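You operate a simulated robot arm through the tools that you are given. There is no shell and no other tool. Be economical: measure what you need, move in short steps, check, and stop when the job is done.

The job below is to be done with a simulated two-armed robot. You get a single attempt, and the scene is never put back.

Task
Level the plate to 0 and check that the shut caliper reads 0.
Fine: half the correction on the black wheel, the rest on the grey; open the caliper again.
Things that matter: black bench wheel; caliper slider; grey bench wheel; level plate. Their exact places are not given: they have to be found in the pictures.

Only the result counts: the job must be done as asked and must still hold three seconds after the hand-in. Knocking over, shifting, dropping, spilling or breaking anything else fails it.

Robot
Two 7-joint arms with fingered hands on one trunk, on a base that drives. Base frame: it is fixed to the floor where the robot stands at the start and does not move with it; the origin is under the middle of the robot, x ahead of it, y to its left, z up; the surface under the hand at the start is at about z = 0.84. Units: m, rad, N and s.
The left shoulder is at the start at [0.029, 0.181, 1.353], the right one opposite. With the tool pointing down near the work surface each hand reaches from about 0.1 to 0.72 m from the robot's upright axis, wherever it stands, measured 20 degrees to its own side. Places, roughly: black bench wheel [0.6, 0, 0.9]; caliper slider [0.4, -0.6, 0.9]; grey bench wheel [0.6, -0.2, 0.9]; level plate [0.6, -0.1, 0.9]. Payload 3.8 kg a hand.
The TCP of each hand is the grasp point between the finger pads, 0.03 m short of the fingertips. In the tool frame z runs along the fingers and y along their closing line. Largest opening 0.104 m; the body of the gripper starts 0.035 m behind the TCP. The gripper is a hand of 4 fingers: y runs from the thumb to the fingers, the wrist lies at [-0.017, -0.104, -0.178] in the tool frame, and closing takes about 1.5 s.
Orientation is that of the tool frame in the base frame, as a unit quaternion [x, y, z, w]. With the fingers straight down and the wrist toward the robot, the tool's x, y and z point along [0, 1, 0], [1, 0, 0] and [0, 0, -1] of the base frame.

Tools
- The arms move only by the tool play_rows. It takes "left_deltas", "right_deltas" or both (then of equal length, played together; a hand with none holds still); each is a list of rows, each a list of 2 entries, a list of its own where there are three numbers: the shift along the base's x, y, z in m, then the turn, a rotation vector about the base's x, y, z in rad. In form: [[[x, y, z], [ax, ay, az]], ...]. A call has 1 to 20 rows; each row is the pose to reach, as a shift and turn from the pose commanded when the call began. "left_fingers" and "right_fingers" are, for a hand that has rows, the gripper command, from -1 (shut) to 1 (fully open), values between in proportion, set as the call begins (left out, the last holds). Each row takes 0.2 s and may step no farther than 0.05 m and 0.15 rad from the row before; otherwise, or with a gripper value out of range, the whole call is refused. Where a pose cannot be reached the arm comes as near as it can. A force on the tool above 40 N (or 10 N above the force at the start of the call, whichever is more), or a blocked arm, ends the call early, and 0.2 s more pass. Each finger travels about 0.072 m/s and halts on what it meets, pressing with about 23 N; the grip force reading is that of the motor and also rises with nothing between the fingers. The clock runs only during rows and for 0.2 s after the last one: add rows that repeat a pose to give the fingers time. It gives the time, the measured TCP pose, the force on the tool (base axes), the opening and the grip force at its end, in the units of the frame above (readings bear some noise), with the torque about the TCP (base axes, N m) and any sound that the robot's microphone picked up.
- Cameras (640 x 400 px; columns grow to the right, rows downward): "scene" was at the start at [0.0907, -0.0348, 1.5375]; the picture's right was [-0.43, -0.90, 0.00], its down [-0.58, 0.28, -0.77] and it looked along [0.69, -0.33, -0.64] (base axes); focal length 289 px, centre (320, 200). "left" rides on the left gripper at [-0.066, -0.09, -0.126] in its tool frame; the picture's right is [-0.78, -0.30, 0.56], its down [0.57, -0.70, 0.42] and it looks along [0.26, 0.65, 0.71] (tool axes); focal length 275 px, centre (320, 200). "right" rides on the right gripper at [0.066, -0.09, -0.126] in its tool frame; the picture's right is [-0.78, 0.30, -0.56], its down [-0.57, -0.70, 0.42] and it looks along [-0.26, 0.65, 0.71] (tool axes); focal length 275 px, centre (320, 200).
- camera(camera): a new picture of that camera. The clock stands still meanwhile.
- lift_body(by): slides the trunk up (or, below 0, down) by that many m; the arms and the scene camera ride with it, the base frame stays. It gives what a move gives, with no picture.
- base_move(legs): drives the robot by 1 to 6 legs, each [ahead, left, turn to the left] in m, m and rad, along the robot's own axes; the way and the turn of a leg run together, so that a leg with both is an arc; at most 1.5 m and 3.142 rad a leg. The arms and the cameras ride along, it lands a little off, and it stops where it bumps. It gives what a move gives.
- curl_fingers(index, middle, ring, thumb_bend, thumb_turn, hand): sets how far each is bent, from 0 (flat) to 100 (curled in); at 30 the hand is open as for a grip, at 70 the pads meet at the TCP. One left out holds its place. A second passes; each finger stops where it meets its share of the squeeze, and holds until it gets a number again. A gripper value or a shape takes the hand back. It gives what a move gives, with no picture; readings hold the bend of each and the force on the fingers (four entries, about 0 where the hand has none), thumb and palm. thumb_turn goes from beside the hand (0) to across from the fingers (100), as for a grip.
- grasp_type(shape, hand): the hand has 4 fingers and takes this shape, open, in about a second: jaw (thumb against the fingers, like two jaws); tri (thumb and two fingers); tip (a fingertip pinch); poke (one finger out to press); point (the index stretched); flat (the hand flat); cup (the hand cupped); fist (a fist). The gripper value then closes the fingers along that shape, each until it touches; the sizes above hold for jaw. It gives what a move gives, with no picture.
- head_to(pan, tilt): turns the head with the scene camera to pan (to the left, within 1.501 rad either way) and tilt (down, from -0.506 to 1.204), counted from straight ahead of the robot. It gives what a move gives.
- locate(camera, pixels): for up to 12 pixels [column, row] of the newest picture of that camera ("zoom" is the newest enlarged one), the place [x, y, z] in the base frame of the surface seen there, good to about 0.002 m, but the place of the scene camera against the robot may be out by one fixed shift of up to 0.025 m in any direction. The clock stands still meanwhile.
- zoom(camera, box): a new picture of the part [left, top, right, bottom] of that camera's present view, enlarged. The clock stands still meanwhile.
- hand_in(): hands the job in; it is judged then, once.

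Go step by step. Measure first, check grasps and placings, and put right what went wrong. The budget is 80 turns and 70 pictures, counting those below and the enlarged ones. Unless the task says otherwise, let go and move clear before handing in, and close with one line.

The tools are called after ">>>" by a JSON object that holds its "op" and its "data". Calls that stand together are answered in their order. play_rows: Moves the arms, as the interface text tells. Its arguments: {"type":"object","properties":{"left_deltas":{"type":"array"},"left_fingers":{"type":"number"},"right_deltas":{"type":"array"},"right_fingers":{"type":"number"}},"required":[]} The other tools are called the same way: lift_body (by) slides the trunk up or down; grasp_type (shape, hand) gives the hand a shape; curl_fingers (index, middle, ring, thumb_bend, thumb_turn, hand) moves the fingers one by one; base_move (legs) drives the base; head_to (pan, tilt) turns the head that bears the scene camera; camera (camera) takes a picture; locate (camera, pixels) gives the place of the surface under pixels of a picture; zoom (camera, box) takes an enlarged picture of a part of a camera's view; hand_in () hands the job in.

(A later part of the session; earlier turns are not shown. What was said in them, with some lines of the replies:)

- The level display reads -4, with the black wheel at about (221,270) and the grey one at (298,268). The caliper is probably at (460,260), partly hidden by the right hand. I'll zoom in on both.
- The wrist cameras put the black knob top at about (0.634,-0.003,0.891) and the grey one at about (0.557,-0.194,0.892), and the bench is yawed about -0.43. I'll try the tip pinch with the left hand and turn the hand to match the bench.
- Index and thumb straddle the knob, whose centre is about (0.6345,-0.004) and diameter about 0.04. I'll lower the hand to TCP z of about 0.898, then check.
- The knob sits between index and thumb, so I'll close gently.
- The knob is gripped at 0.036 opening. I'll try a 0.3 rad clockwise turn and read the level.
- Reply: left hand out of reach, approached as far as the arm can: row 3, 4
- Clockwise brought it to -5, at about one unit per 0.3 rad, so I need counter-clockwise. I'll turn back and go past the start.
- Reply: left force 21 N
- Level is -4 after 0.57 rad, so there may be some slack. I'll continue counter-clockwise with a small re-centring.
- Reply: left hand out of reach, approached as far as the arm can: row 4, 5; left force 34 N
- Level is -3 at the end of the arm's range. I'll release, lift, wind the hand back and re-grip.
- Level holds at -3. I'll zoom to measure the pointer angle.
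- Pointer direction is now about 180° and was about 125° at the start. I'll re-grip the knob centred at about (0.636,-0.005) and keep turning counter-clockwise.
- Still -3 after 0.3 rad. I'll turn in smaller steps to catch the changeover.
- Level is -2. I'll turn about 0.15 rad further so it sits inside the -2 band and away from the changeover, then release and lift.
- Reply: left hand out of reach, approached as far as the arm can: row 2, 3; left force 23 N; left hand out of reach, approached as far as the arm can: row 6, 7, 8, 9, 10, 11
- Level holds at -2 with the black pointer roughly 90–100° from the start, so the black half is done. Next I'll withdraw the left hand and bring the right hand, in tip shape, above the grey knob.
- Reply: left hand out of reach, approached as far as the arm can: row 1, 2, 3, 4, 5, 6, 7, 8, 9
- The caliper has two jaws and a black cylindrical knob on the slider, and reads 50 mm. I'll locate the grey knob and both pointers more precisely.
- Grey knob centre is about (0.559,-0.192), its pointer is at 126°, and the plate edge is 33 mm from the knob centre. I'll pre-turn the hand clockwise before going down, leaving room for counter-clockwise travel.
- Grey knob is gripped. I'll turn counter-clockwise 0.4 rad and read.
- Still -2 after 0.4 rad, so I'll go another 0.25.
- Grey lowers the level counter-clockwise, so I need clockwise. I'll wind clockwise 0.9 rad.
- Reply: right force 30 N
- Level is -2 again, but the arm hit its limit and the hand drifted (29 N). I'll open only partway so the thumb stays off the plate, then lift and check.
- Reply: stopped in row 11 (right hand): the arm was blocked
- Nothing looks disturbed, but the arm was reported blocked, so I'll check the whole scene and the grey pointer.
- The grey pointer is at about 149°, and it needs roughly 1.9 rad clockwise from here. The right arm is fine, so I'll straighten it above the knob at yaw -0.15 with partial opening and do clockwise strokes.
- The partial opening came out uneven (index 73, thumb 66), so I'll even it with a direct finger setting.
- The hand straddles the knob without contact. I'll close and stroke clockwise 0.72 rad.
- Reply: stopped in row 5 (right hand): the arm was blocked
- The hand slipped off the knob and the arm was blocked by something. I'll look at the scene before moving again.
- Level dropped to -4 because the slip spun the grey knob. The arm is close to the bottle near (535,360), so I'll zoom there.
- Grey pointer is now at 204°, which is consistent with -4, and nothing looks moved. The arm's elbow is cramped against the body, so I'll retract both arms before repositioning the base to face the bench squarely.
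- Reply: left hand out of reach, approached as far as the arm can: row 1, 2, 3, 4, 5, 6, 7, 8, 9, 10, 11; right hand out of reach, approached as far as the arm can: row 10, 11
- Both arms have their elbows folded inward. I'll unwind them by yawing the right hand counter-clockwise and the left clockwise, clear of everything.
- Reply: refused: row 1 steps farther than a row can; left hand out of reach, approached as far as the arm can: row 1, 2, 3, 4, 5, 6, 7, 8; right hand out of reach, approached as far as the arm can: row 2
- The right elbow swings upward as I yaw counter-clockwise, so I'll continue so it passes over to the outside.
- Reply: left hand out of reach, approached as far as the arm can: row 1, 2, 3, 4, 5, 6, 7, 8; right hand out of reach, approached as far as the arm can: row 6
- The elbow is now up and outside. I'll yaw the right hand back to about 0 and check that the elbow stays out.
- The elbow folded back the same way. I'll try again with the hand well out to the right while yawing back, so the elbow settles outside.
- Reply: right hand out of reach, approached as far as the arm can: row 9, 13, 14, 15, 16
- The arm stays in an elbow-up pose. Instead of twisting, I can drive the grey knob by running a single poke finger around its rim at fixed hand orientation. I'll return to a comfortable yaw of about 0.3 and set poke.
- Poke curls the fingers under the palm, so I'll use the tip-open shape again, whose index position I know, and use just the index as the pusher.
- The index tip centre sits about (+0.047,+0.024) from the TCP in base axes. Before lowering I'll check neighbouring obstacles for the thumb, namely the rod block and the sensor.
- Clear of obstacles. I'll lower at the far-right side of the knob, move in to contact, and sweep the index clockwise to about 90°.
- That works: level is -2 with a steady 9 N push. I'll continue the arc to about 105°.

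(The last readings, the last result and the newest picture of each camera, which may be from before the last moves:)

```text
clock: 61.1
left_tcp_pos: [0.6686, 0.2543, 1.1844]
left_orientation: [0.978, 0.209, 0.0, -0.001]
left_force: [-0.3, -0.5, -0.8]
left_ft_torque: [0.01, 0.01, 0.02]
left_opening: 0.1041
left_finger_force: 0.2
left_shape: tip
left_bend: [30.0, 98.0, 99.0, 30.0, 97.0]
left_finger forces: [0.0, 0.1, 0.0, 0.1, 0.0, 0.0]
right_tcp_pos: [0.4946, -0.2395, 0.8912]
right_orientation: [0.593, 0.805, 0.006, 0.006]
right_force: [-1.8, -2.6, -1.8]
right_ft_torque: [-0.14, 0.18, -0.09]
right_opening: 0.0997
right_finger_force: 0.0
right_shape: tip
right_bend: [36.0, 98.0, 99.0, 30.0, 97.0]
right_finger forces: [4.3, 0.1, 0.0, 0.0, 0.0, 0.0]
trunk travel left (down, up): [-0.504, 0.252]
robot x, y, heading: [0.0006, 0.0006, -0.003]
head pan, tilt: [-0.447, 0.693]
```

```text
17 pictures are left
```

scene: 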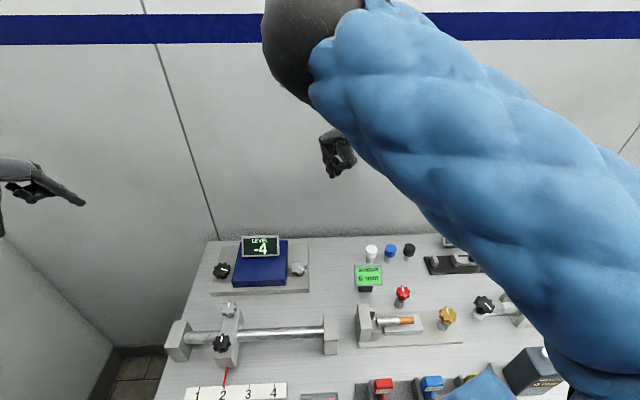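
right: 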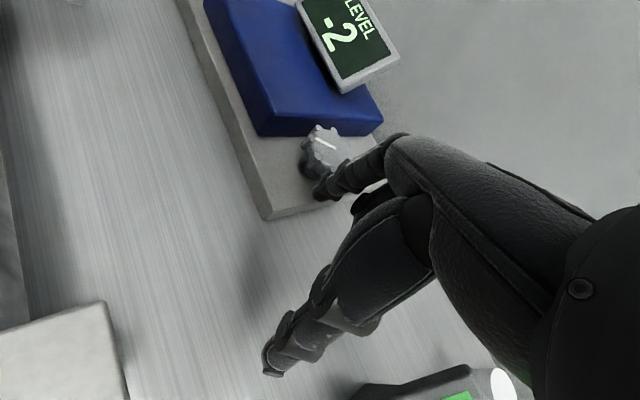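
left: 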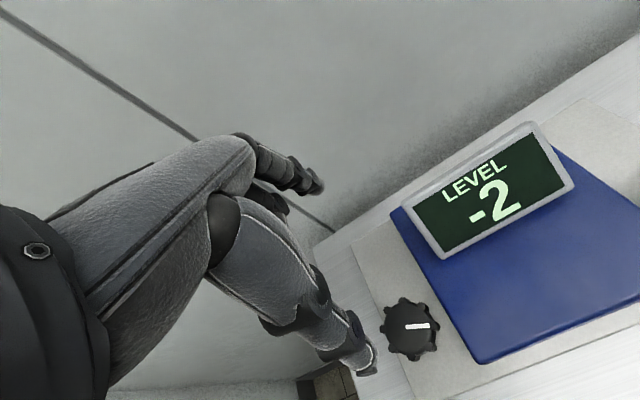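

>>> {"op": "play_rows", "data": {"right_deltas": [[[-0.0025, 0.004, 0], [0, 0, 0]], [[-0.005, 0.0073, 0], [0, 0, 0]], [[-0.007, 0.0113, 0], [0, 0, 0]], [[-0.007, 0.0113, 0], [0, 0, 0]]]}}

>>> {"op": "camera", "data": {"camera": "right"}}

```text
clock: 62.1
left_tcp_pos: [0.6683, 0.2535, 1.185]
left_orientation: [0.978, 0.209, 0.0, -0.001]
left_force: [0.0, 0.9, -0.2]
left_ft_torque: [0.0, -0.02, 0.03]
left_opening: 0.1039
left_finger_force: 0.2
left_shape: tip
left_bend: [30.0, 98.0, 99.0, 30.0, 97.0]
left_finger forces: [0.1, 0.0, 0.0, 0.0, 0.1, 0.0]
right_tcp_pos: [0.4915, -0.2359, 0.8901]
right_orientation: [0.592, 0.806, 0.007, 0.006]
right_force: [-3.9, -3.3, 0.9]
right_ft_torque: [0.0, 0.02, 0.0]
right_opening: 0.0998
right_finger_force: 0.0
right_shape: tip
right_bend: [35.0, 98.0, 99.0, 30.0, 97.0]
right_finger forces: [4.9, 0.0, 0.1, 0.0, 0.0, 0.0]
right hand out of reach, approached as far as the arm can: row 2, 3, 4
trunk travel left (down, up): [-0.504, 0.252]
robot x, y, heading: [-0.0016, -0.0014, -0.001]
head pan, tilt: [-0.447, 0.693]
```

```text
16 pictures are left
```

right: 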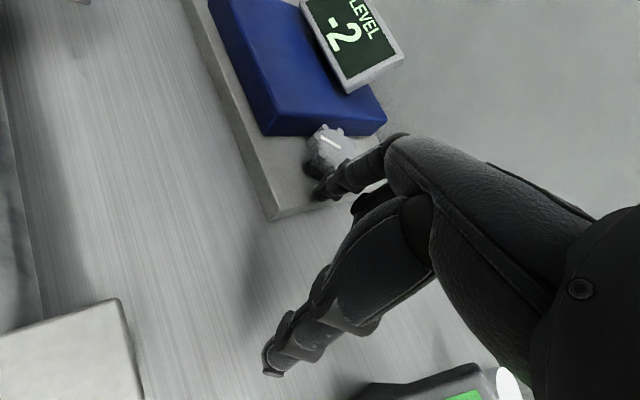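

That is the arm's limit in this pose. I'll swing back around the outside and repeat the good part of the arc to 50°.

>>> {"op": "play_rows", "data": {"right_deltas": [[[-0.0038, -0.0269, 0], [0, 0, 0]], [[0.026, -0.0347, 0], [0, 0, 0]], [[0.0517, -0.0194, 0], [0, 0, 0]], [[0.0517, -0.0194, 0], [0, 0, 0]], [[0.0403, -0.0082, 0], [0, 0, 0]], [[0.0369, -0.0111, 0], [0, 0, 0]], [[0.0329, -0.0134, 0], [0, 0, 0]], [[0.0287, -0.015, 0], [0, 0, 0]], [[0.0287, -0.015, 0], [0, 0, 0]]]}}

>>> {"op": "camera", "data": {"camera": "right"}}

```text
clock: 64.1
left_tcp_pos: [0.6692, 0.2536, 1.1837]
left_orientation: [0.978, 0.209, 0.0, -0.001]
left_force: [-0.3, -0.5, 0.8]
left_ft_torque: [0.0, -0.01, -0.01]
left_opening: 0.1039
left_finger_force: 0.0
left_shape: tip
left_bend: [30.0, 98.0, 99.0, 30.0, 97.0]
left_finger forces: [0.1, 0.1, 0.0, 0.0, 0.1, 0.0]
right_tcp_pos: [0.5209, -0.2519, 0.8895]
right_orientation: [0.593, 0.805, 0.005, 0.007]
right_force: [-0.2, 0.5, -0.1]
right_ft_torque: [-0.02, -0.03, 0.03]
right_opening: 0.1039
right_finger_force: 0.0
right_shape: tip
right_bend: [31.0, 98.0, 99.0, 30.0, 97.0]
right_finger forces: [0.1, 0.1, 0.0, 0.1, 0.0, 0.1]
trunk travel left (down, up): [-0.504, 0.252]
robot x, y, heading: [-0.0032, 0.0007, 0.002]
head pan, tilt: [-0.447, 0.693]
```

```text
15 pictures are left
```

right: 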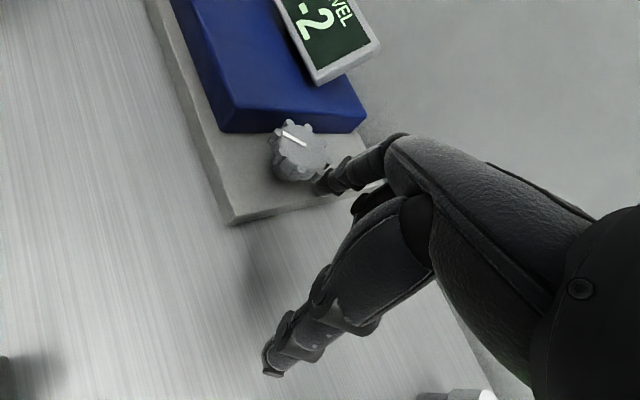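

No contact this time, as the commanded pose was about 10 mm off. I'll correct for it, sweep 20°→50° again and measure.

>>> {"op": "locate", "data": {"camera": "right", "pixels": [[283, 133], [305, 144]]}}

>>> {"op": "play_rows", "data": {"right_deltas": [[[0.021, 0.0054, 0], [0, 0, 0]], [[0.021, 0.0054, 0], [0, 0, 0]], [[0.0096, 0.0166, 0], [0, 0, 0]], [[0.0062, 0.0137, 0], [0, 0, 0]], [[0.0022, 0.0114, 0], [0, 0, 0]], [[-0.002, 0.0098, 0], [0, 0, 0]], [[-0.002, 0.0098, 0], [0, 0, 0]]]}}

>>> {"op": "camera", "data": {"camera": "right"}}

```text
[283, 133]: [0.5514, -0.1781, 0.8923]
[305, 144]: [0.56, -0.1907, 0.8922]
```

```text
clock: 65.7
left_tcp_pos: [0.669, 0.2524, 1.1852]
left_orientation: [0.978, 0.21, 0.0, -0.002]
left_force: [0.0, 0.8, 0.7]
left_ft_torque: [0.02, 0.01, -0.01]
left_opening: 0.104
left_finger_force: 0.1
left_shape: tip
left_bend: [30.0, 98.0, 99.0, 30.0, 97.0]
left_finger forces: [0.0, 0.0, 0.1, 0.1, 0.0, 0.0]
right_tcp_pos: [0.518, -0.2463, 0.8895]
right_orientation: [0.594, 0.804, 0.004, 0.008]
right_force: [3.9, -19.4, 4.9]
right_ft_torque: [0.05, -0.23, -1.01]
right_opening: 0.1032
right_finger_force: 0.1
right_shape: tip
right_bend: [31.0, 98.0, 99.0, 30.0, 97.0]
right_finger forces: [19.1, 0.1, 0.1, 0.0, 0.0, 0.1]
trunk travel left (down, up): [-0.504, 0.252]
robot x, y, heading: [0.0016, -0.0032, -0.002]
head pan, tilt: [-0.447, 0.693]
```

```text
14 pictures are left
```

right: 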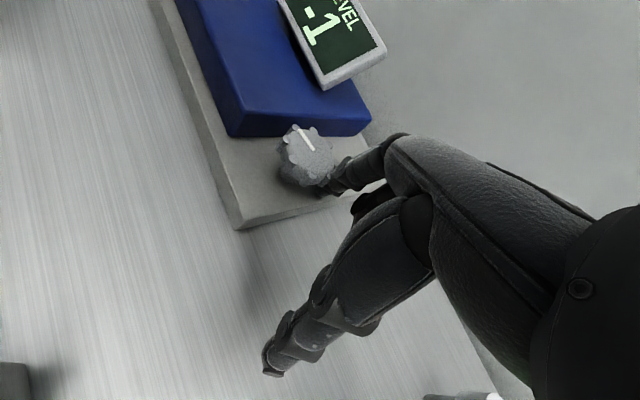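

Level is -1, and the pointer was at 124° before this sweep. I'll continue along the arc to 70°.

>>> {"op": "play_rows", "data": {"right_deltas": [[[-0.0045, -0.0015, 0], [0, 0, 0]], [[-0.009, -0.002, 0], [0, 0, 0]], [[-0.009, -0.002, 0], [0, 0, 0]]]}}

>>> {"op": "camera", "data": {"camera": "right"}}

>>> {"op": "locate", "data": {"camera": "right", "pixels": [[300, 130], [312, 148]]}}

```text
clock: 66.5
left_tcp_pos: [0.668, 0.2531, 1.1853]
left_orientation: [0.978, 0.208, 0.001, 0.0]
left_force: [1.3, 0.4, 0.3]
left_ft_torque: [-0.02, 0.0, -0.02]
left_opening: 0.1042
left_finger_force: 0.0
left_shape: tip
left_bend: [30.0, 98.0, 99.0, 30.0, 97.0]
left_finger forces: [0.0, 0.0, 0.0, 0.0, 0.0, 0.0]
right_tcp_pos: [0.5084, -0.2429, 0.8893]
right_orientation: [0.592, 0.806, 0.005, 0.006]
right_force: [-4.3, -11.0, 2.7]
right_ft_torque: [-0.03, -0.1, -0.37]
right_opening: 0.1
right_finger_force: 0.0
right_shape: tip
right_bend: [37.0, 98.0, 99.0, 30.0, 97.0]
right_finger forces: [12.8, 0.0, 0.0, 0.0, 0.0, 0.0]
trunk travel left (down, up): [-0.504, 0.252]
robot x, y, heading: [0.0005, 0.0018, -0.001]
head pan, tilt: [-0.447, 0.693]
```

```text
13 pictures are left
```

right: 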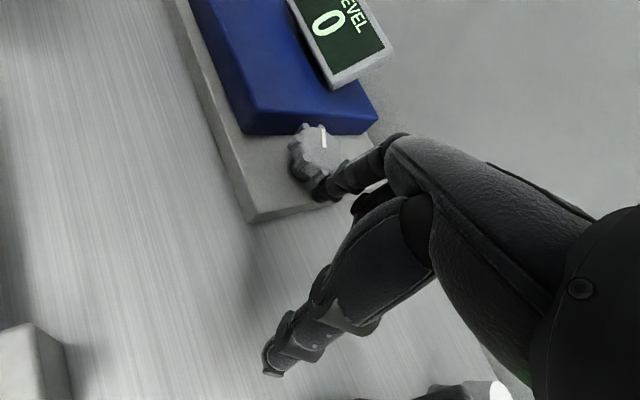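

```text
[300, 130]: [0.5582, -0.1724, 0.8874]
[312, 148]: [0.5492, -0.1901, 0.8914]
```

Level is 0. I'll pull straight out radially, lift, and check the reading and pointer.

>>> {"op": "locate", "data": {"camera": "right", "pixels": [[323, 129], [324, 147]]}}

>>> {"op": "play_rows", "data": {"right_deltas": [[[-0.002, -0.02, 0], [0, 0, 0]], [[-0.003, -0.035, 0], [0, 0, 0]], [[-0.003, -0.035, 0.03], [0, 0, 0]], [[-0.003, -0.035, 0.07], [0, 0, 0]], [[-0.003, -0.035, 0.11], [0, 0, 0]], [[-0.003, -0.035, 0.15], [0, 0, 0]], [[-0.003, -0.035, 0.15], [0, 0, 0]]]}}

>>> {"op": "camera", "data": {"camera": "right"}}

```text
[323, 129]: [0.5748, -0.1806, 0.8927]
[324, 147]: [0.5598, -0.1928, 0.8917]
```

```text
clock: 68.1
left_tcp_pos: [0.6685, 0.2545, 1.1839]
left_orientation: [0.978, 0.208, -0.001, -0.001]
left_force: [-0.1, -0.8, 1.1]
left_ft_torque: [-0.02, 0.01, -0.03]
left_opening: 0.1039
left_finger_force: 0.1
left_shape: tip
left_bend: [30.0, 98.0, 99.0, 30.0, 97.0]
left_finger forces: [0.0, 0.0, 0.0, 0.0, 0.1, 0.0]
right_tcp_pos: [0.5071, -0.2798, 1.0368]
right_orientation: [0.593, 0.805, 0.005, 0.007]
right_force: [-0.6, -0.1, -0.1]
right_ft_torque: [-0.01, 0.01, 0.0]
right_opening: 0.1037
right_finger_force: 0.0
right_shape: tip
right_bend: [31.0, 98.0, 99.0, 30.0, 97.0]
right_finger forces: [0.0, 0.0, 0.1, 0.1, 0.0, 0.0]
trunk travel left (down, up): [-0.504, 0.252]
robot x, y, heading: [0.0042, -0.0005, 0.001]
head pan, tilt: [-0.447, 0.693]
```

```text
12 pictures are left
```

right: 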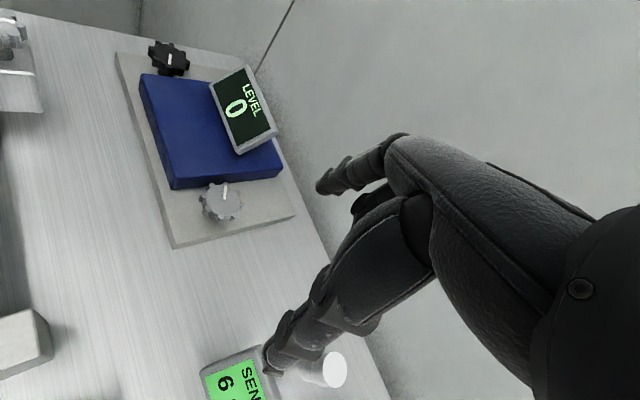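

Level holds at 0 with the grey pointer at about 39°, so grey is turned roughly 87° against about 100° on black. Next is the caliper: I'll raise the right hand and slide the base right along the bench by about 0.35 m.

>>> {"op": "play_rows", "data": {"right_deltas": [[[0, 0, 0.04], [0, 0, 0]], [[-0.01, 0, 0.08], [0, 0, 0]], [[-0.02, 0, 0.1], [0, 0, 0]], [[-0.02, 0, 0.1], [0, 0, 0]]]}}

>>> {"op": "base_move", "data": {"legs": [[-0.146, -0.318, 0]]}}

>>> {"op": "camera", "data": {"camera": "right"}}

>>> {"op": "camera", "data": {"camera": "scene"}}

```text
clock: 69.1
left_tcp_pos: [0.6693, 0.2536, 1.1837]
left_orientation: [0.978, 0.209, 0.0, -0.001]
left_force: [0.2, 0.3, -0.2]
left_ft_torque: [-0.01, 0.04, -0.03]
left_opening: 0.1039
left_finger_force: 0.1
left_shape: tip
left_bend: [30.0, 98.0, 99.0, 30.0, 97.0]
left_finger forces: [0.1, 0.0, 0.0, 0.0, 0.0, 0.0]
right_tcp_pos: [0.4874, -0.2795, 1.1394]
right_orientation: [0.593, 0.805, 0.005, 0.007]
right_force: [0.4, 0.1, 0.2]
right_ft_torque: [0.03, 0.0, 0.01]
right_opening: 0.1038
right_finger_force: 0.0
right_shape: tip
right_bend: [31.0, 98.0, 99.0, 30.0, 97.0]
right_finger forces: [0.1, 0.0, 0.0, 0.0, 0.1, 0.0]
trunk travel left (down, up): [-0.504, 0.252]
robot x, y, heading: [0.0002, 0.0037, 0.001]
head pan, tilt: [-0.447, 0.693]
```

```text
clock: 71.3
left_tcp_pos: [0.5248, -0.0653, 1.1846]
left_orientation: [0.978, 0.208, 0.0, 0.0]
left_force: [-0.3, 0.0, -0.1]
left_ft_torque: [-0.02, 0.04, 0.02]
left_opening: 0.1041
left_finger_force: 0.0
left_shape: tip
left_bend: [30.0, 98.0, 99.0, 30.0, 97.0]
left_finger forces: [0.1, 0.1, 0.1, 0.1, 0.1, 0.0]
right_tcp_pos: [0.3431, -0.5984, 1.1407]
right_orientation: [0.594, 0.805, 0.006, 0.007]
right_force: [0.4, -0.3, 0.2]
right_ft_torque: [0.01, 0.01, 0.01]
right_opening: 0.1037
right_finger_force: 0.1
right_shape: tip
right_bend: [31.0, 98.0, 99.0, 30.0, 97.0]
right_finger forces: [0.0, 0.0, 0.1, 0.0, 0.0, 0.0]
trunk travel left (down, up): [-0.504, 0.252]
robot x, y, heading: [-0.1402, -0.3168, 0.002]
head pan, tilt: [-0.447, 0.693]
```

```text
11 pictures are left
```

right: 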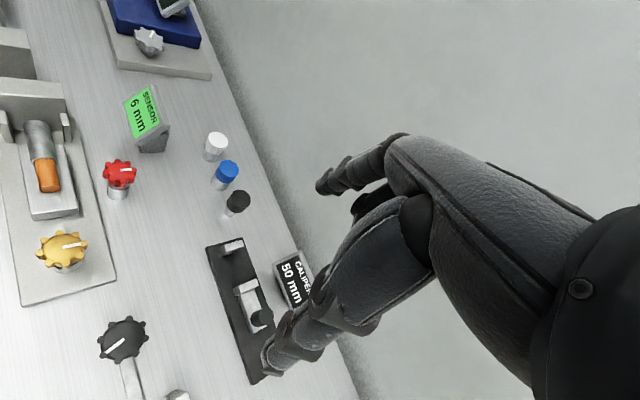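

```text
10 pictures are left
```

scene: 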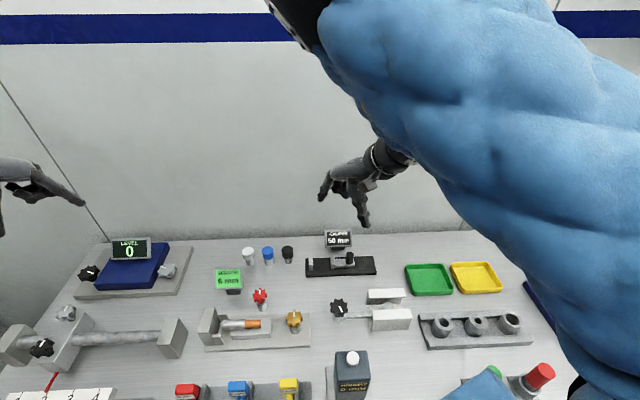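

Level still reads 0 and the caliper is in view of the right wrist camera. I'll locate its parts.

>>> {"op": "zoom", "data": {"camera": "right", "box": [190, 220, 330, 390]}}

>>> {"op": "locate", "data": {"camera": "right", "pixels": [[262, 315], [252, 320], [270, 318], [232, 242], [247, 287], [240, 296], [210, 248], [288, 262], [301, 252], [255, 300]]}}

```text
2.35 times, centred on (260, 305) of right
```

zoom: 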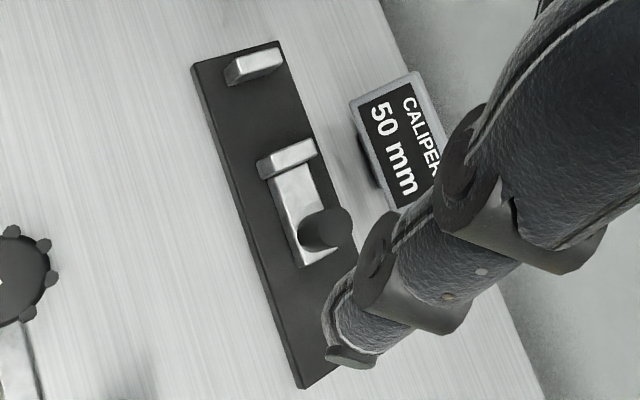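

```text
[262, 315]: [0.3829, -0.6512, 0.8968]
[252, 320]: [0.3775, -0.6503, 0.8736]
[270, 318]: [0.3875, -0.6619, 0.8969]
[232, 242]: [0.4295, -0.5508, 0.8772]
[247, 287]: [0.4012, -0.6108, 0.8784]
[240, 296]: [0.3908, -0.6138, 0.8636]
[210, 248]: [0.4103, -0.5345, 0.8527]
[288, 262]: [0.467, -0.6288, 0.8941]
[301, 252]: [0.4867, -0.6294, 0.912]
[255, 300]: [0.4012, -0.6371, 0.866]
```

The slider knob is at about (0.383,-0.6525) with its top at z 0.897. I'll half-open the pinch and lower it over the knob.

>>> {"op": "curl_fingers", "data": {"hand": "right", "index": 42, "thumb_bend": 42}}

>>> {"op": "play_rows", "data": {"right_deltas": [[[0.02, -0.03, -0.02], [0, 0, 0]], [[0.04, -0.054, -0.05], [0, 0, 0]], [[0.04, -0.054, -0.09], [0, 0, 0]], [[0.04, -0.054, -0.13], [0, 0, 0]], [[0.04, -0.054, -0.165], [0, 0, 0]], [[0.04, -0.054, -0.19], [0, 0, 0]], [[0.04, -0.054, -0.19], [0, 0, 0]]]}}

>>> {"op": "camera", "data": {"camera": "right"}}

```text
clock: 72.3
left_tcp_pos: [0.5241, -0.0644, 1.1852]
left_orientation: [0.978, 0.208, 0.0, -0.001]
left_force: [-0.3, 0.2, 1.0]
left_ft_torque: [0.0, -0.04, 0.02]
left_opening: 0.1039
left_finger_force: 0.0
left_shape: tip
left_bend: [30.0, 98.0, 99.0, 30.0, 97.0]
left_finger forces: [0.0, 0.0, 0.0, 0.1, 0.0, 0.0]
right_tcp_pos: [0.3426, -0.5965, 1.1394]
right_orientation: [0.593, 0.805, 0.006, 0.007]
right_force: [-0.5, -0.8, 0.7]
right_ft_torque: [-0.02, 0.01, 0.0]
right_opening: 0.0749
right_finger_force: 0.0
right_shape: fingers
right_bend: [42.0, 98.0, 99.0, 42.0, 97.0]
right_finger forces: [0.0, 0.0, 0.1, 0.0, 0.1, 0.0]
trunk travel left (down, up): [-0.504, 0.252]
robot x, y, heading: [-0.1402, -0.317, -0.001]
head pan, tilt: [-0.447, 0.693]
```

```text
clock: 74.0
left_tcp_pos: [0.5259, -0.0649, 1.1853]
left_orientation: [0.978, 0.208, 0.0, -0.001]
left_force: [0.2, 0.5, 0.4]
left_ft_torque: [-0.01, -0.01, 0.0]
left_opening: 0.1039
left_finger_force: 0.0
left_shape: tip
left_bend: [30.0, 98.0, 99.0, 30.0, 97.0]
left_finger forces: [0.0, 0.1, 0.0, 0.1, 0.1, 0.0]
right_tcp_pos: [0.3849, -0.6517, 0.9508]
right_orientation: [0.592, 0.806, 0.006, 0.008]
right_force: [-0.4, -0.5, -0.2]
right_ft_torque: [-0.01, -0.04, 0.01]
right_opening: 0.0748
right_finger_force: 0.1
right_shape: fingers
right_bend: [42.0, 98.0, 99.0, 42.0, 97.0]
right_finger forces: [0.0, 0.0, 0.0, 0.1, 0.0, 0.0]
trunk travel left (down, up): [-0.504, 0.252]
robot x, y, heading: [-0.1437, -0.3203, -0.003]
head pan, tilt: [-0.447, 0.693]
```

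```text
8 pictures are left
```

right: 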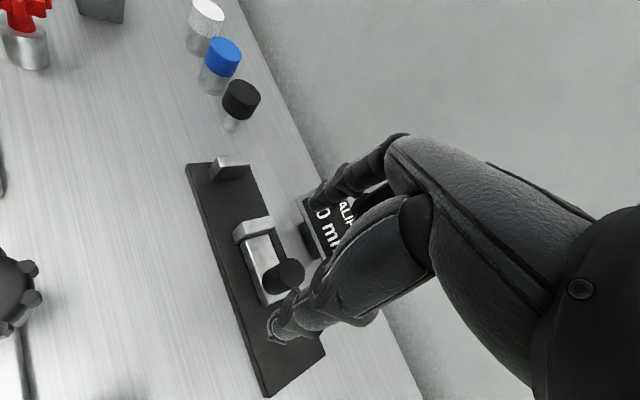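

>>> {"op": "locate", "data": {"camera": "right", "pixels": [[318, 202], [275, 338], [288, 270], [277, 275], [302, 272], [305, 200], [322, 255], [325, 185], [312, 190]]}}

```text
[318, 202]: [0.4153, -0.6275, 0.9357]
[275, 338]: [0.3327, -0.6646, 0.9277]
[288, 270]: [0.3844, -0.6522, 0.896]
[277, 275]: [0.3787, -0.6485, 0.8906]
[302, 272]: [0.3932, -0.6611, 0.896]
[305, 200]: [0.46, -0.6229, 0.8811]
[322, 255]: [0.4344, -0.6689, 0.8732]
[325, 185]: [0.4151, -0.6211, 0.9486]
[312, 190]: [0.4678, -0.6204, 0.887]
```

The index clears the display by about 2 cm. I'll go down and close on the slider knob.

>>> {"op": "play_rows", "data": {"right_deltas": [[[0, -0.001, -0.02], [0, 0, 0]], [[0, -0.001, -0.04], [0, 0, 0]], [[0, -0.001, -0.05], [0, 0, 0]], [[0, -0.001, -0.05], [0, 0, 0]]]}}

>>> {"op": "curl_fingers", "data": {"hand": "right", "index": 72, "thumb_bend": 72}}

>>> {"op": "camera", "data": {"camera": "right"}}

```text
clock: 75.0
left_tcp_pos: [0.526, -0.064, 1.1846]
left_orientation: [0.978, 0.208, 0.0, -0.001]
left_force: [-0.2, -0.2, 0.3]
left_ft_torque: [0.03, -0.02, -0.02]
left_opening: 0.104
left_finger_force: 0.1
left_shape: tip
left_bend: [30.0, 98.0, 99.0, 30.0, 97.0]
left_finger forces: [0.0, 0.0, 0.1, 0.0, 0.1, 0.0]
right_tcp_pos: [0.3857, -0.6521, 0.8999]
right_orientation: [0.594, 0.805, 0.005, 0.008]
right_force: [-0.3, -0.7, -0.4]
right_ft_torque: [0.0, -0.01, 0.0]
right_opening: 0.0748
right_finger_force: 0.0
right_shape: fingers
right_bend: [42.0, 98.0, 99.0, 42.0, 97.0]
right_finger forces: [0.1, 0.0, 0.0, 0.0, 0.0, 0.0]
trunk travel left (down, up): [-0.504, 0.252]
robot x, y, heading: [-0.1418, -0.3198, -0.001]
head pan, tilt: [-0.447, 0.693]
```

```text
clock: 76.0
left_tcp_pos: [0.5262, -0.0646, 1.1849]
left_orientation: [0.978, 0.208, -0.001, -0.001]
left_force: [1.1, 0.3, -0.4]
left_ft_torque: [0.01, -0.01, 0.02]
left_opening: 0.104
left_finger_force: 0.1
left_shape: tip
left_bend: [30.0, 98.0, 99.0, 30.0, 97.0]
left_finger forces: [0.0, 0.0, 0.0, 0.0, 0.0, 0.1]
right_tcp_pos: [0.3842, -0.6513, 0.8997]
right_orientation: [0.593, 0.805, 0.004, 0.006]
right_force: [-1.5, 1.4, -3.6]
right_ft_torque: [0.03, 0.02, 0.03]
right_opening: 0.0122
right_finger_force: 5.5
right_shape: fingers
right_bend: [71.0, 98.0, 99.0, 67.0, 97.0]
right_finger forces: [5.2, 0.0, 0.1, 0.1, 5.2, 0.1]
trunk travel left (down, up): [-0.504, 0.252]
robot x, y, heading: [-0.1418, -0.3175, -0.002]
head pan, tilt: [-0.447, 0.693]
```

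```text
7 pictures are left
```

right: 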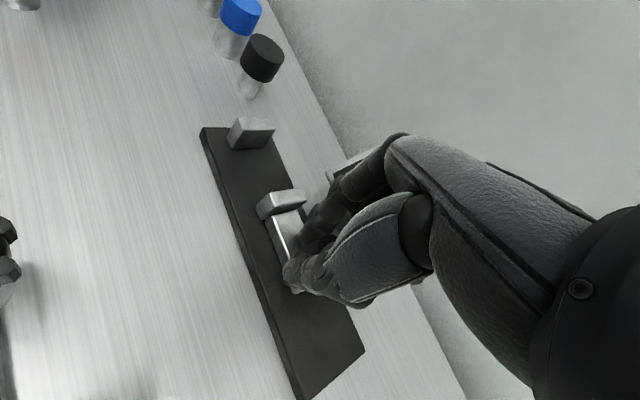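

Both fingers press the knob at about 5 N. I'll slide it left by 51 mm to shut the caliper.

>>> {"op": "play_rows", "data": {"right_deltas": [[[0.0042, 0.0091, 0], [0, 0, 0]], [[0.0083, 0.0182, 0], [0, 0, 0]], [[0.0125, 0.0273, 0], [0, 0, 0]], [[0.0167, 0.0364, 0], [0, 0, 0]], [[0.0196, 0.0427, 0], [0, 0, 0]], [[0.0213, 0.0464, 0], [0, 0, 0]], [[0.0213, 0.0464, 0], [0, 0, 0]]]}}

>>> {"op": "zoom", "data": {"camera": "scene", "box": [280, 210, 400, 285]}}

```text
clock: 77.5
left_tcp_pos: [0.5251, -0.0654, 1.1845]
left_orientation: [0.978, 0.208, 0.0, -0.001]
left_force: [0.1, -0.1, 0.4]
left_ft_torque: [-0.01, 0.01, -0.01]
left_opening: 0.1041
left_finger_force: 0.0
left_shape: tip
left_bend: [30.0, 98.0, 99.0, 30.0, 97.0]
left_finger forces: [0.1, 0.1, 0.1, 0.0, 0.0, 0.0]
right_tcp_pos: [0.4043, -0.6054, 0.8993]
right_orientation: [0.593, 0.805, 0.006, 0.006]
right_force: [-2.8, 0.9, -2.4]
right_ft_torque: [-0.01, 0.08, -0.01]
right_opening: 0.0118
right_finger_force: 5.1
right_shape: fingers
right_bend: [71.0, 98.0, 99.0, 66.0, 97.0]
right_finger forces: [4.4, 0.0, 0.0, 0.0, 5.5, 0.0]
trunk travel left (down, up): [-0.504, 0.252]
robot x, y, heading: [-0.1439, -0.3174, 0.004]
head pan, tilt: [-0.447, 0.693]
```

```text
5.33 times, centred on (340, 248) of scene
```

zoom: 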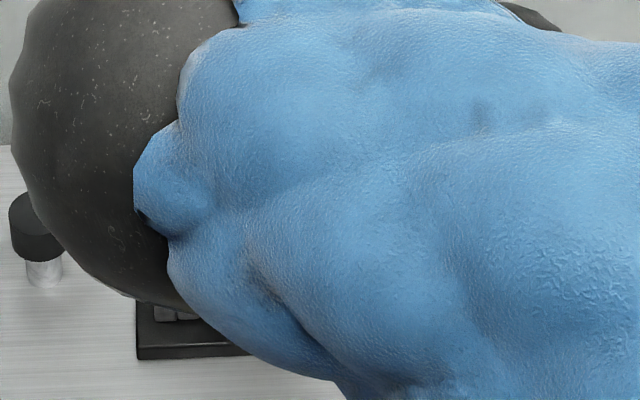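

The scene view is blocked by the arm. I'll push a few millimetres further to be sure it seats, and look with the wrist camera.

>>> {"op": "play_rows", "data": {"right_deltas": [[[0.0013, 0.0027, 0], [0, 0, 0]], [[0.0025, 0.0055, 0], [0, 0, 0]], [[0.0025, 0.0055, 0], [0, 0, 0]]]}}

>>> {"op": "camera", "data": {"camera": "right"}}

```text
clock: 78.3
left_tcp_pos: [0.5249, -0.0642, 1.1846]
left_orientation: [0.978, 0.208, -0.001, -0.001]
left_force: [0.1, -0.2, 0.3]
left_ft_torque: [0.02, 0.0, 0.02]
left_opening: 0.1041
left_finger_force: 0.2
left_shape: tip
left_bend: [30.0, 98.0, 99.0, 30.0, 97.0]
left_finger forces: [0.0, 0.2, 0.0, 0.0, 0.1, 0.1]
right_tcp_pos: [0.4072, -0.5999, 0.8997]
right_orientation: [0.594, 0.804, 0.006, 0.007]
right_force: [-3.8, 1.8, -0.6]
right_ft_torque: [0.01, 0.06, -0.03]
right_opening: 0.0016
right_finger_force: 2.5
right_shape: fingers
right_bend: [72.0, 98.0, 99.0, 69.0, 96.0]
right_finger forces: [0.5, 0.0, 0.0, 0.0, 4.2, 0.0]
trunk travel left (down, up): [-0.504, 0.252]
robot x, y, heading: [-0.1438, -0.3194, -0.0]
head pan, tilt: [-0.447, 0.693]
```

```text
5 pictures are left
```

right: 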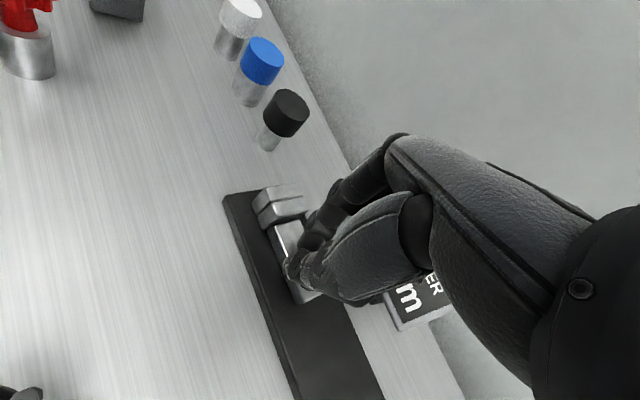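

The jaws look shut, but the pinch slid slightly past the knob. I'll zoom on the jaws to check the gap.

>>> {"op": "zoom", "data": {"camera": "right", "box": [230, 170, 350, 310]}}

>>> {"op": "locate", "data": {"camera": "zoom", "pixels": [[300, 90], [300, 130], [330, 120], [345, 280], [370, 240]]}}

```text
2.86 times, centred on (290, 240) of right
```

zoom: 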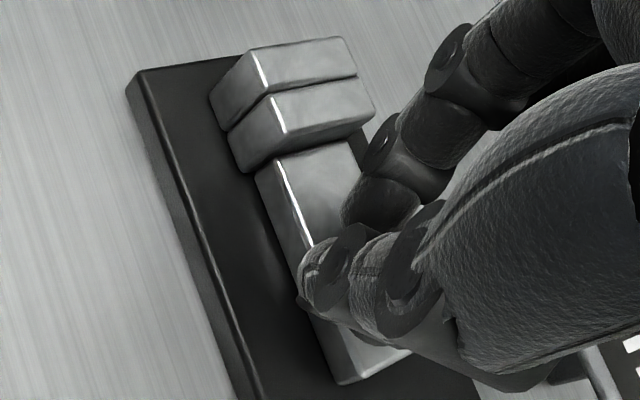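

```text
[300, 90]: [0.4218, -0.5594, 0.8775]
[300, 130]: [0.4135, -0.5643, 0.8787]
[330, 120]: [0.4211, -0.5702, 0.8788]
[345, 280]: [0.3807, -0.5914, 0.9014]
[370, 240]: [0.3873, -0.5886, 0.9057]
```

The jaws are fully in contact. I'll release and lift to read the display.

>>> {"op": "curl_fingers", "data": {"hand": "right", "index": 42, "thumb_bend": 42}}

>>> {"op": "play_rows", "data": {"right_deltas": [[[0, 0, 0.03], [0, 0, 0]], [[0, 0, 0.06], [0, 0, 0]], [[0, 0, 0.1], [0, 0, 0]], [[0, 0, 0.14], [0, 0, 0]], [[-0.02, 0.03, 0.17], [0, 0, 0]], [[-0.04, 0.06, 0.2], [0, 0, 0]], [[-0.04, 0.06, 0.2], [0, 0, 0]]]}}

>>> {"op": "camera", "data": {"camera": "right"}}

```text
clock: 79.3
left_tcp_pos: [0.5258, -0.065, 1.1842]
left_orientation: [0.978, 0.208, 0.001, -0.001]
left_force: [-0.6, -0.3, 1.4]
left_ft_torque: [0.01, 0.03, -0.02]
left_opening: 0.104
left_finger_force: 0.0
left_shape: tip
left_bend: [30.0, 98.0, 99.0, 30.0, 97.0]
left_finger forces: [0.0, 0.0, 0.1, 0.0, 0.0, 0.1]
right_tcp_pos: [0.4076, -0.6008, 0.9007]
right_orientation: [0.594, 0.805, 0.005, 0.007]
right_force: [-0.3, 0.5, -0.5]
right_ft_torque: [-0.01, -0.03, 0.0]
right_opening: 0.074
right_finger_force: 0.0
right_shape: fingers
right_bend: [42.0, 98.0, 99.0, 42.0, 97.0]
right_finger forces: [0.0, 0.1, 0.1, 0.0, 0.0, 0.0]
trunk travel left (down, up): [-0.504, 0.252]
robot x, y, heading: [-0.1448, -0.3177, 0.0]
head pan, tilt: [-0.447, 0.693]
```

```text
clock: 81.0
left_tcp_pos: [0.5253, -0.0638, 1.1844]
left_orientation: [0.978, 0.208, 0.0, -0.001]
left_force: [0.6, 0.3, 0.9]
left_ft_torque: [-0.01, -0.03, 0.02]
left_opening: 0.104
left_finger_force: 0.0
left_shape: tip
left_bend: [30.0, 98.0, 99.0, 30.0, 97.0]
left_finger forces: [0.1, 0.1, 0.1, 0.0, 0.0, 0.1]
right_tcp_pos: [0.3825, -0.5809, 1.0975]
right_orientation: [0.593, 0.805, 0.005, 0.006]
right_force: [-0.4, 1.3, -0.7]
right_ft_torque: [0.03, 0.02, 0.0]
right_opening: 0.0744
right_finger_force: 0.2
right_shape: fingers
right_bend: [42.0, 98.0, 99.0, 42.0, 97.0]
right_finger forces: [0.0, 0.0, 0.1, 0.0, 0.0, 0.0]
right hand out of reach, approached as far as the arm can: row 5, 6, 7
trunk travel left (down, up): [-0.504, 0.252]
robot x, y, heading: [-0.1419, -0.3165, -0.002]
head pan, tilt: [-0.447, 0.693]
```

```text
3 pictures are left
```

right: 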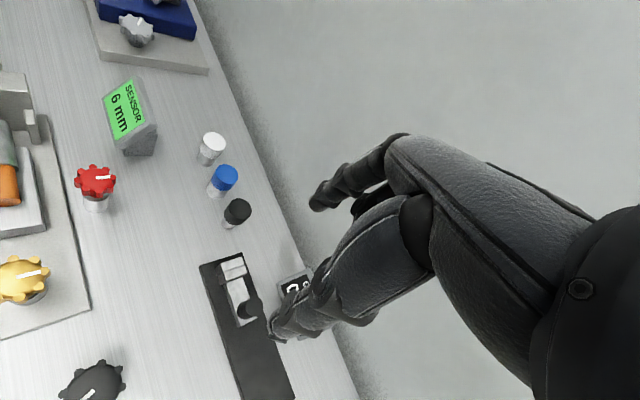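

>>> {"op": "zoom", "data": {"camera": "right", "box": [200, 245, 330, 330]}}

>>> {"op": "locate", "data": {"camera": "right", "pixels": [[250, 307], [243, 310], [257, 308], [232, 262], [236, 272]]}}

```text
4.71 times, centred on (265, 288) of right
```

zoom: 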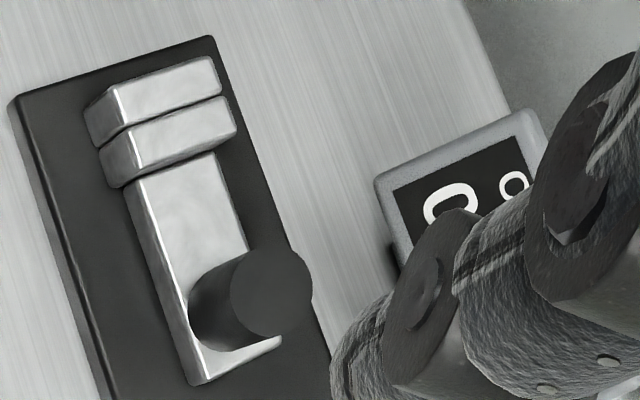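

```text
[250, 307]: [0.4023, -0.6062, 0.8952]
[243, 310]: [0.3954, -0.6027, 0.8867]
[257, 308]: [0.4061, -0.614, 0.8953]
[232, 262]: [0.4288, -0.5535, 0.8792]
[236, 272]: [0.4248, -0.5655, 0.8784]
```

The display's leading digit is 0, so the shut caliper reads 0. Now I'll return over the knob at (0.404,-0.607), check the pose, and then pull it open.

>>> {"op": "play_rows", "data": {"right_deltas": [[[0.0225, -0.0241, -0.03], [0, 0, 0]], [[0.0225, -0.0241, -0.07], [0, 0, 0]], [[0.0225, -0.0241, -0.11], [0, 0, 0]], [[0.0225, -0.0241, -0.14], [0, 0, 0]], [[0.0225, -0.0241, -0.14], [0, 0, 0]]]}}

```text
clock: 82.2
left_tcp_pos: [0.5253, -0.0655, 1.1849]
left_orientation: [0.978, 0.208, 0.001, -0.001]
left_force: [-0.1, -0.4, -0.1]
left_ft_torque: [0.02, -0.04, 0.02]
left_opening: 0.1041
left_finger_force: 0.1
left_shape: tip
left_bend: [30.0, 98.0, 99.0, 30.0, 97.0]
left_finger forces: [0.1, 0.0, 0.0, 0.0, 0.0, 0.1]
right_tcp_pos: [0.4027, -0.6054, 0.9572]
right_orientation: [0.593, 0.805, 0.005, 0.008]
right_force: [-0.9, 0.3, -0.6]
right_ft_torque: [0.02, 0.01, 0.03]
right_opening: 0.0739
right_finger_force: 0.1
right_shape: fingers
right_bend: [42.0, 98.0, 99.0, 42.0, 97.0]
right_finger forces: [0.0, 0.0, 0.0, 0.0, 0.0, 0.1]
trunk travel left (down, up): [-0.504, 0.252]
robot x, y, heading: [-0.1463, -0.3196, -0.002]
head pan, tilt: [-0.447, 0.693]
```

The pose is on target. I'll lower, close and pull back 50 mm.

>>> {"op": "play_rows", "data": {"right_deltas": [[[0.002, 0.002, -0.03], [0, 0, 0]], [[0.002, 0.002, -0.058], [0, 0, 0]], [[0.002, 0.002, -0.058], [0, 0, 0]]]}}

>>> {"op": "curl_fingers", "data": {"hand": "right", "index": 72, "thumb_bend": 72}}

>>> {"op": "play_rows", "data": {"right_deltas": [[[-0.0042, -0.0091, 0], [0, 0, 0]], [[-0.0083, -0.0182, 0], [0, 0, 0]], [[-0.0125, -0.0273, 0], [0, 0, 0]], [[-0.0167, -0.0364, 0], [0, 0, 0]], [[-0.0208, -0.0454, 0], [0, 0, 0]], [[-0.0208, -0.0454, 0], [0, 0, 0]]]}}

>>> {"op": "curl_fingers", "data": {"hand": "right", "index": 42, "thumb_bend": 42}}

>>> {"op": "play_rows", "data": {"right_deltas": [[[0, 0, 0.03], [0, 0, 0]], [[0, 0, 0.06], [0, 0, 0]], [[0, 0, 0.1], [0, 0, 0]], [[0, 0, 0.14], [0, 0, 0]], [[-0.01, 0.02, 0.18], [0, 0, 0]], [[-0.02, 0.04, 0.22], [0, 0, 0]], [[-0.03, 0.06, 0.24], [0, 0, 0]], [[-0.03, 0.06, 0.24], [0, 0, 0]]]}}

>>> {"op": "camera", "data": {"camera": "scene"}}

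```text
clock: 83.0
left_tcp_pos: [0.5253, -0.0646, 1.1847]
left_orientation: [0.978, 0.208, 0.0, -0.001]
left_force: [-0.5, 0.1, -0.7]
left_ft_torque: [0.02, 0.0, 0.0]
left_opening: 0.104
left_finger_force: 0.0
left_shape: tip
left_bend: [30.0, 98.0, 99.0, 30.0, 97.0]
left_finger forces: [0.0, 0.0, 0.0, 0.1, 0.0, 0.0]
right_tcp_pos: [0.4045, -0.6029, 0.8983]
right_orientation: [0.594, 0.804, 0.005, 0.008]
right_force: [0.3, 0.1, -0.5]
right_ft_torque: [0.01, 0.0, -0.03]
right_opening: 0.074
right_finger_force: 0.0
right_shape: fingers
right_bend: [42.0, 98.0, 99.0, 42.0, 97.0]
right_finger forces: [0.1, 0.1, 0.1, 0.0, 0.0, 0.0]
trunk travel left (down, up): [-0.504, 0.252]
robot x, y, heading: [-0.1465, -0.32, -0.005]
head pan, tilt: [-0.447, 0.693]
```

```text
clock: 84.0
left_tcp_pos: [0.5238, -0.0653, 1.185]
left_orientation: [0.978, 0.208, 0.0, 0.0]
left_force: [-1.0, -0.1, 1.5]
left_ft_torque: [0.03, -0.01, 0.05]
left_opening: 0.104
left_finger_force: 0.0
left_shape: tip
left_bend: [30.0, 98.0, 99.0, 30.0, 97.0]
left_finger forces: [0.1, 0.0, 0.0, 0.0, 0.0, 0.1]
right_tcp_pos: [0.403, -0.6034, 0.8992]
right_orientation: [0.593, 0.805, 0.005, 0.007]
right_force: [-4.2, 2.0, -1.3]
right_ft_torque: [0.06, 0.09, 0.04]
right_opening: 0.0047
right_finger_force: 3.2
right_shape: fingers
right_bend: [71.0, 98.0, 99.0, 68.0, 96.0]
right_finger forces: [2.5, 0.0, 0.1, 0.1, 4.2, 0.0]
trunk travel left (down, up): [-0.504, 0.252]
robot x, y, heading: [-0.1453, -0.3207, -0.003]
head pan, tilt: [-0.447, 0.693]
```

```text
clock: 85.3
left_tcp_pos: [0.5257, -0.0641, 1.1841]
left_orientation: [0.978, 0.208, 0.0, 0.0]
left_force: [0.5, 0.2, 0.1]
left_ft_torque: [0.0, -0.01, -0.01]
left_opening: 0.1041
left_finger_force: 0.2
left_shape: tip
left_bend: [30.0, 98.0, 99.0, 30.0, 97.0]
left_finger forces: [0.0, 0.1, 0.1, 0.0, 0.1, 0.0]
right_tcp_pos: [0.3842, -0.6474, 0.8991]
right_orientation: [0.593, 0.805, 0.005, 0.007]
right_force: [-1.8, 1.4, 0.2]
right_ft_torque: [0.03, 0.0, 0.01]
right_opening: 0.0013
right_finger_force: 1.6
right_shape: fingers
right_bend: [72.0, 98.0, 99.0, 70.0, 96.0]
right_finger forces: [1.6, 0.0, 0.0, 0.0, 2.3, 0.1]
trunk travel left (down, up): [-0.504, 0.252]
robot x, y, heading: [-0.1399, -0.322, -0.005]
head pan, tilt: [-0.447, 0.693]
```

```text
clock: 86.3
left_tcp_pos: [0.5248, -0.0655, 1.1846]
left_orientation: [0.978, 0.208, 0.001, -0.001]
left_force: [-1.0, -0.5, -0.8]
left_ft_torque: [0.01, -0.01, 0.01]
left_opening: 0.104
left_finger_force: 0.0
left_shape: tip
left_bend: [30.0, 98.0, 99.0, 30.0, 97.0]
left_finger forces: [0.0, 0.1, 0.0, 0.0, 0.1, 0.0]
right_tcp_pos: [0.3841, -0.6478, 0.8989]
right_orientation: [0.594, 0.804, 0.006, 0.007]
right_force: [0.9, -0.2, 0.4]
right_ft_torque: [-0.01, 0.02, -0.01]
right_opening: 0.0739
right_finger_force: 0.4
right_shape: fingers
right_bend: [42.0, 98.0, 99.0, 42.0, 97.0]
right_finger forces: [0.2, 0.0, 0.0, 0.1, 0.0, 0.1]
trunk travel left (down, up): [-0.504, 0.252]
robot x, y, heading: [-0.1422, -0.3173, -0.008]
head pan, tilt: [-0.447, 0.693]
```

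```text
clock: 88.2
left_tcp_pos: [0.5259, -0.0646, 1.1843]
left_orientation: [0.978, 0.208, 0.0, -0.002]
left_force: [-0.2, -0.4, -0.5]
left_ft_torque: [-0.01, 0.02, 0.0]
left_opening: 0.1042
left_finger_force: 0.1
left_shape: tip
left_bend: [30.0, 98.0, 99.0, 30.0, 97.0]
left_finger forces: [0.1, 0.0, 0.0, 0.0, 0.0, 0.1]
right_tcp_pos: [0.3548, -0.5906, 1.139]
right_orientation: [0.593, 0.805, 0.005, 0.006]
right_force: [0.1, 0.2, 0.0]
right_ft_torque: [-0.02, 0.01, -0.01]
right_opening: 0.074
right_finger_force: 0.1
right_shape: fingers
right_bend: [42.0, 98.0, 99.0, 42.0, 97.0]
right_finger forces: [0.0, 0.0, 0.1, 0.0, 0.0, 0.1]
right hand out of reach, approached as far as the arm can: row 7, 8
trunk travel left (down, up): [-0.504, 0.252]
robot x, y, heading: [-0.1459, -0.318, 0.0]
head pan, tilt: [-0.447, 0.693]
```

```text
1 pictures are left
```

scene: 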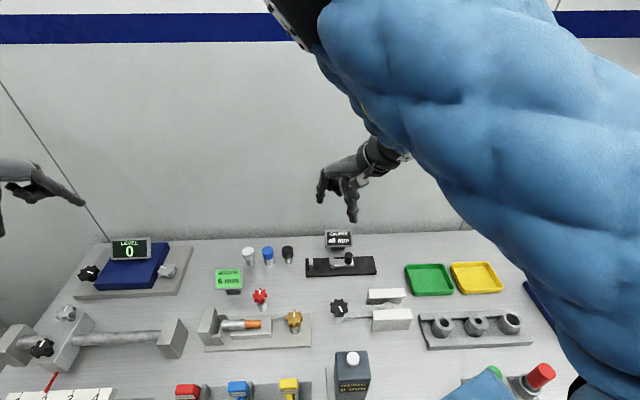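

Level reads 0 and the caliper slider is back to the right. I'll use the last picture to confirm the caliper reading.

>>> {"op": "zoom", "data": {"camera": "scene", "box": [290, 220, 390, 285]}}

```text
6.15 times, centred on (340, 252) of scene
```

zoom: 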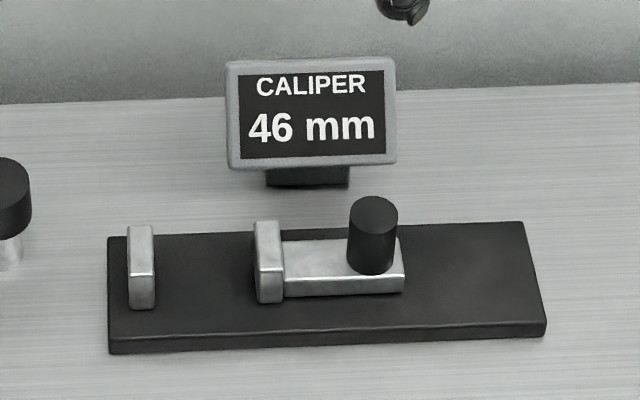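

The caliper reads 46 mm, so it is open again. The level holds at 0 and both hands are clear, so I'll hand in.

>>> {"op": "hand_in", "data": {}}

```text
The job is handed in.
```

The job is handed in with the plate reading 0. The black wheel took it from -4 to -2 and the grey from -2 to 0, though the grey was knocked back to -4 by a slip on the way. The caliper's jaws were fully shut and the part of its display I could see showed 0; it is open again at 46 mm (it started at 50).
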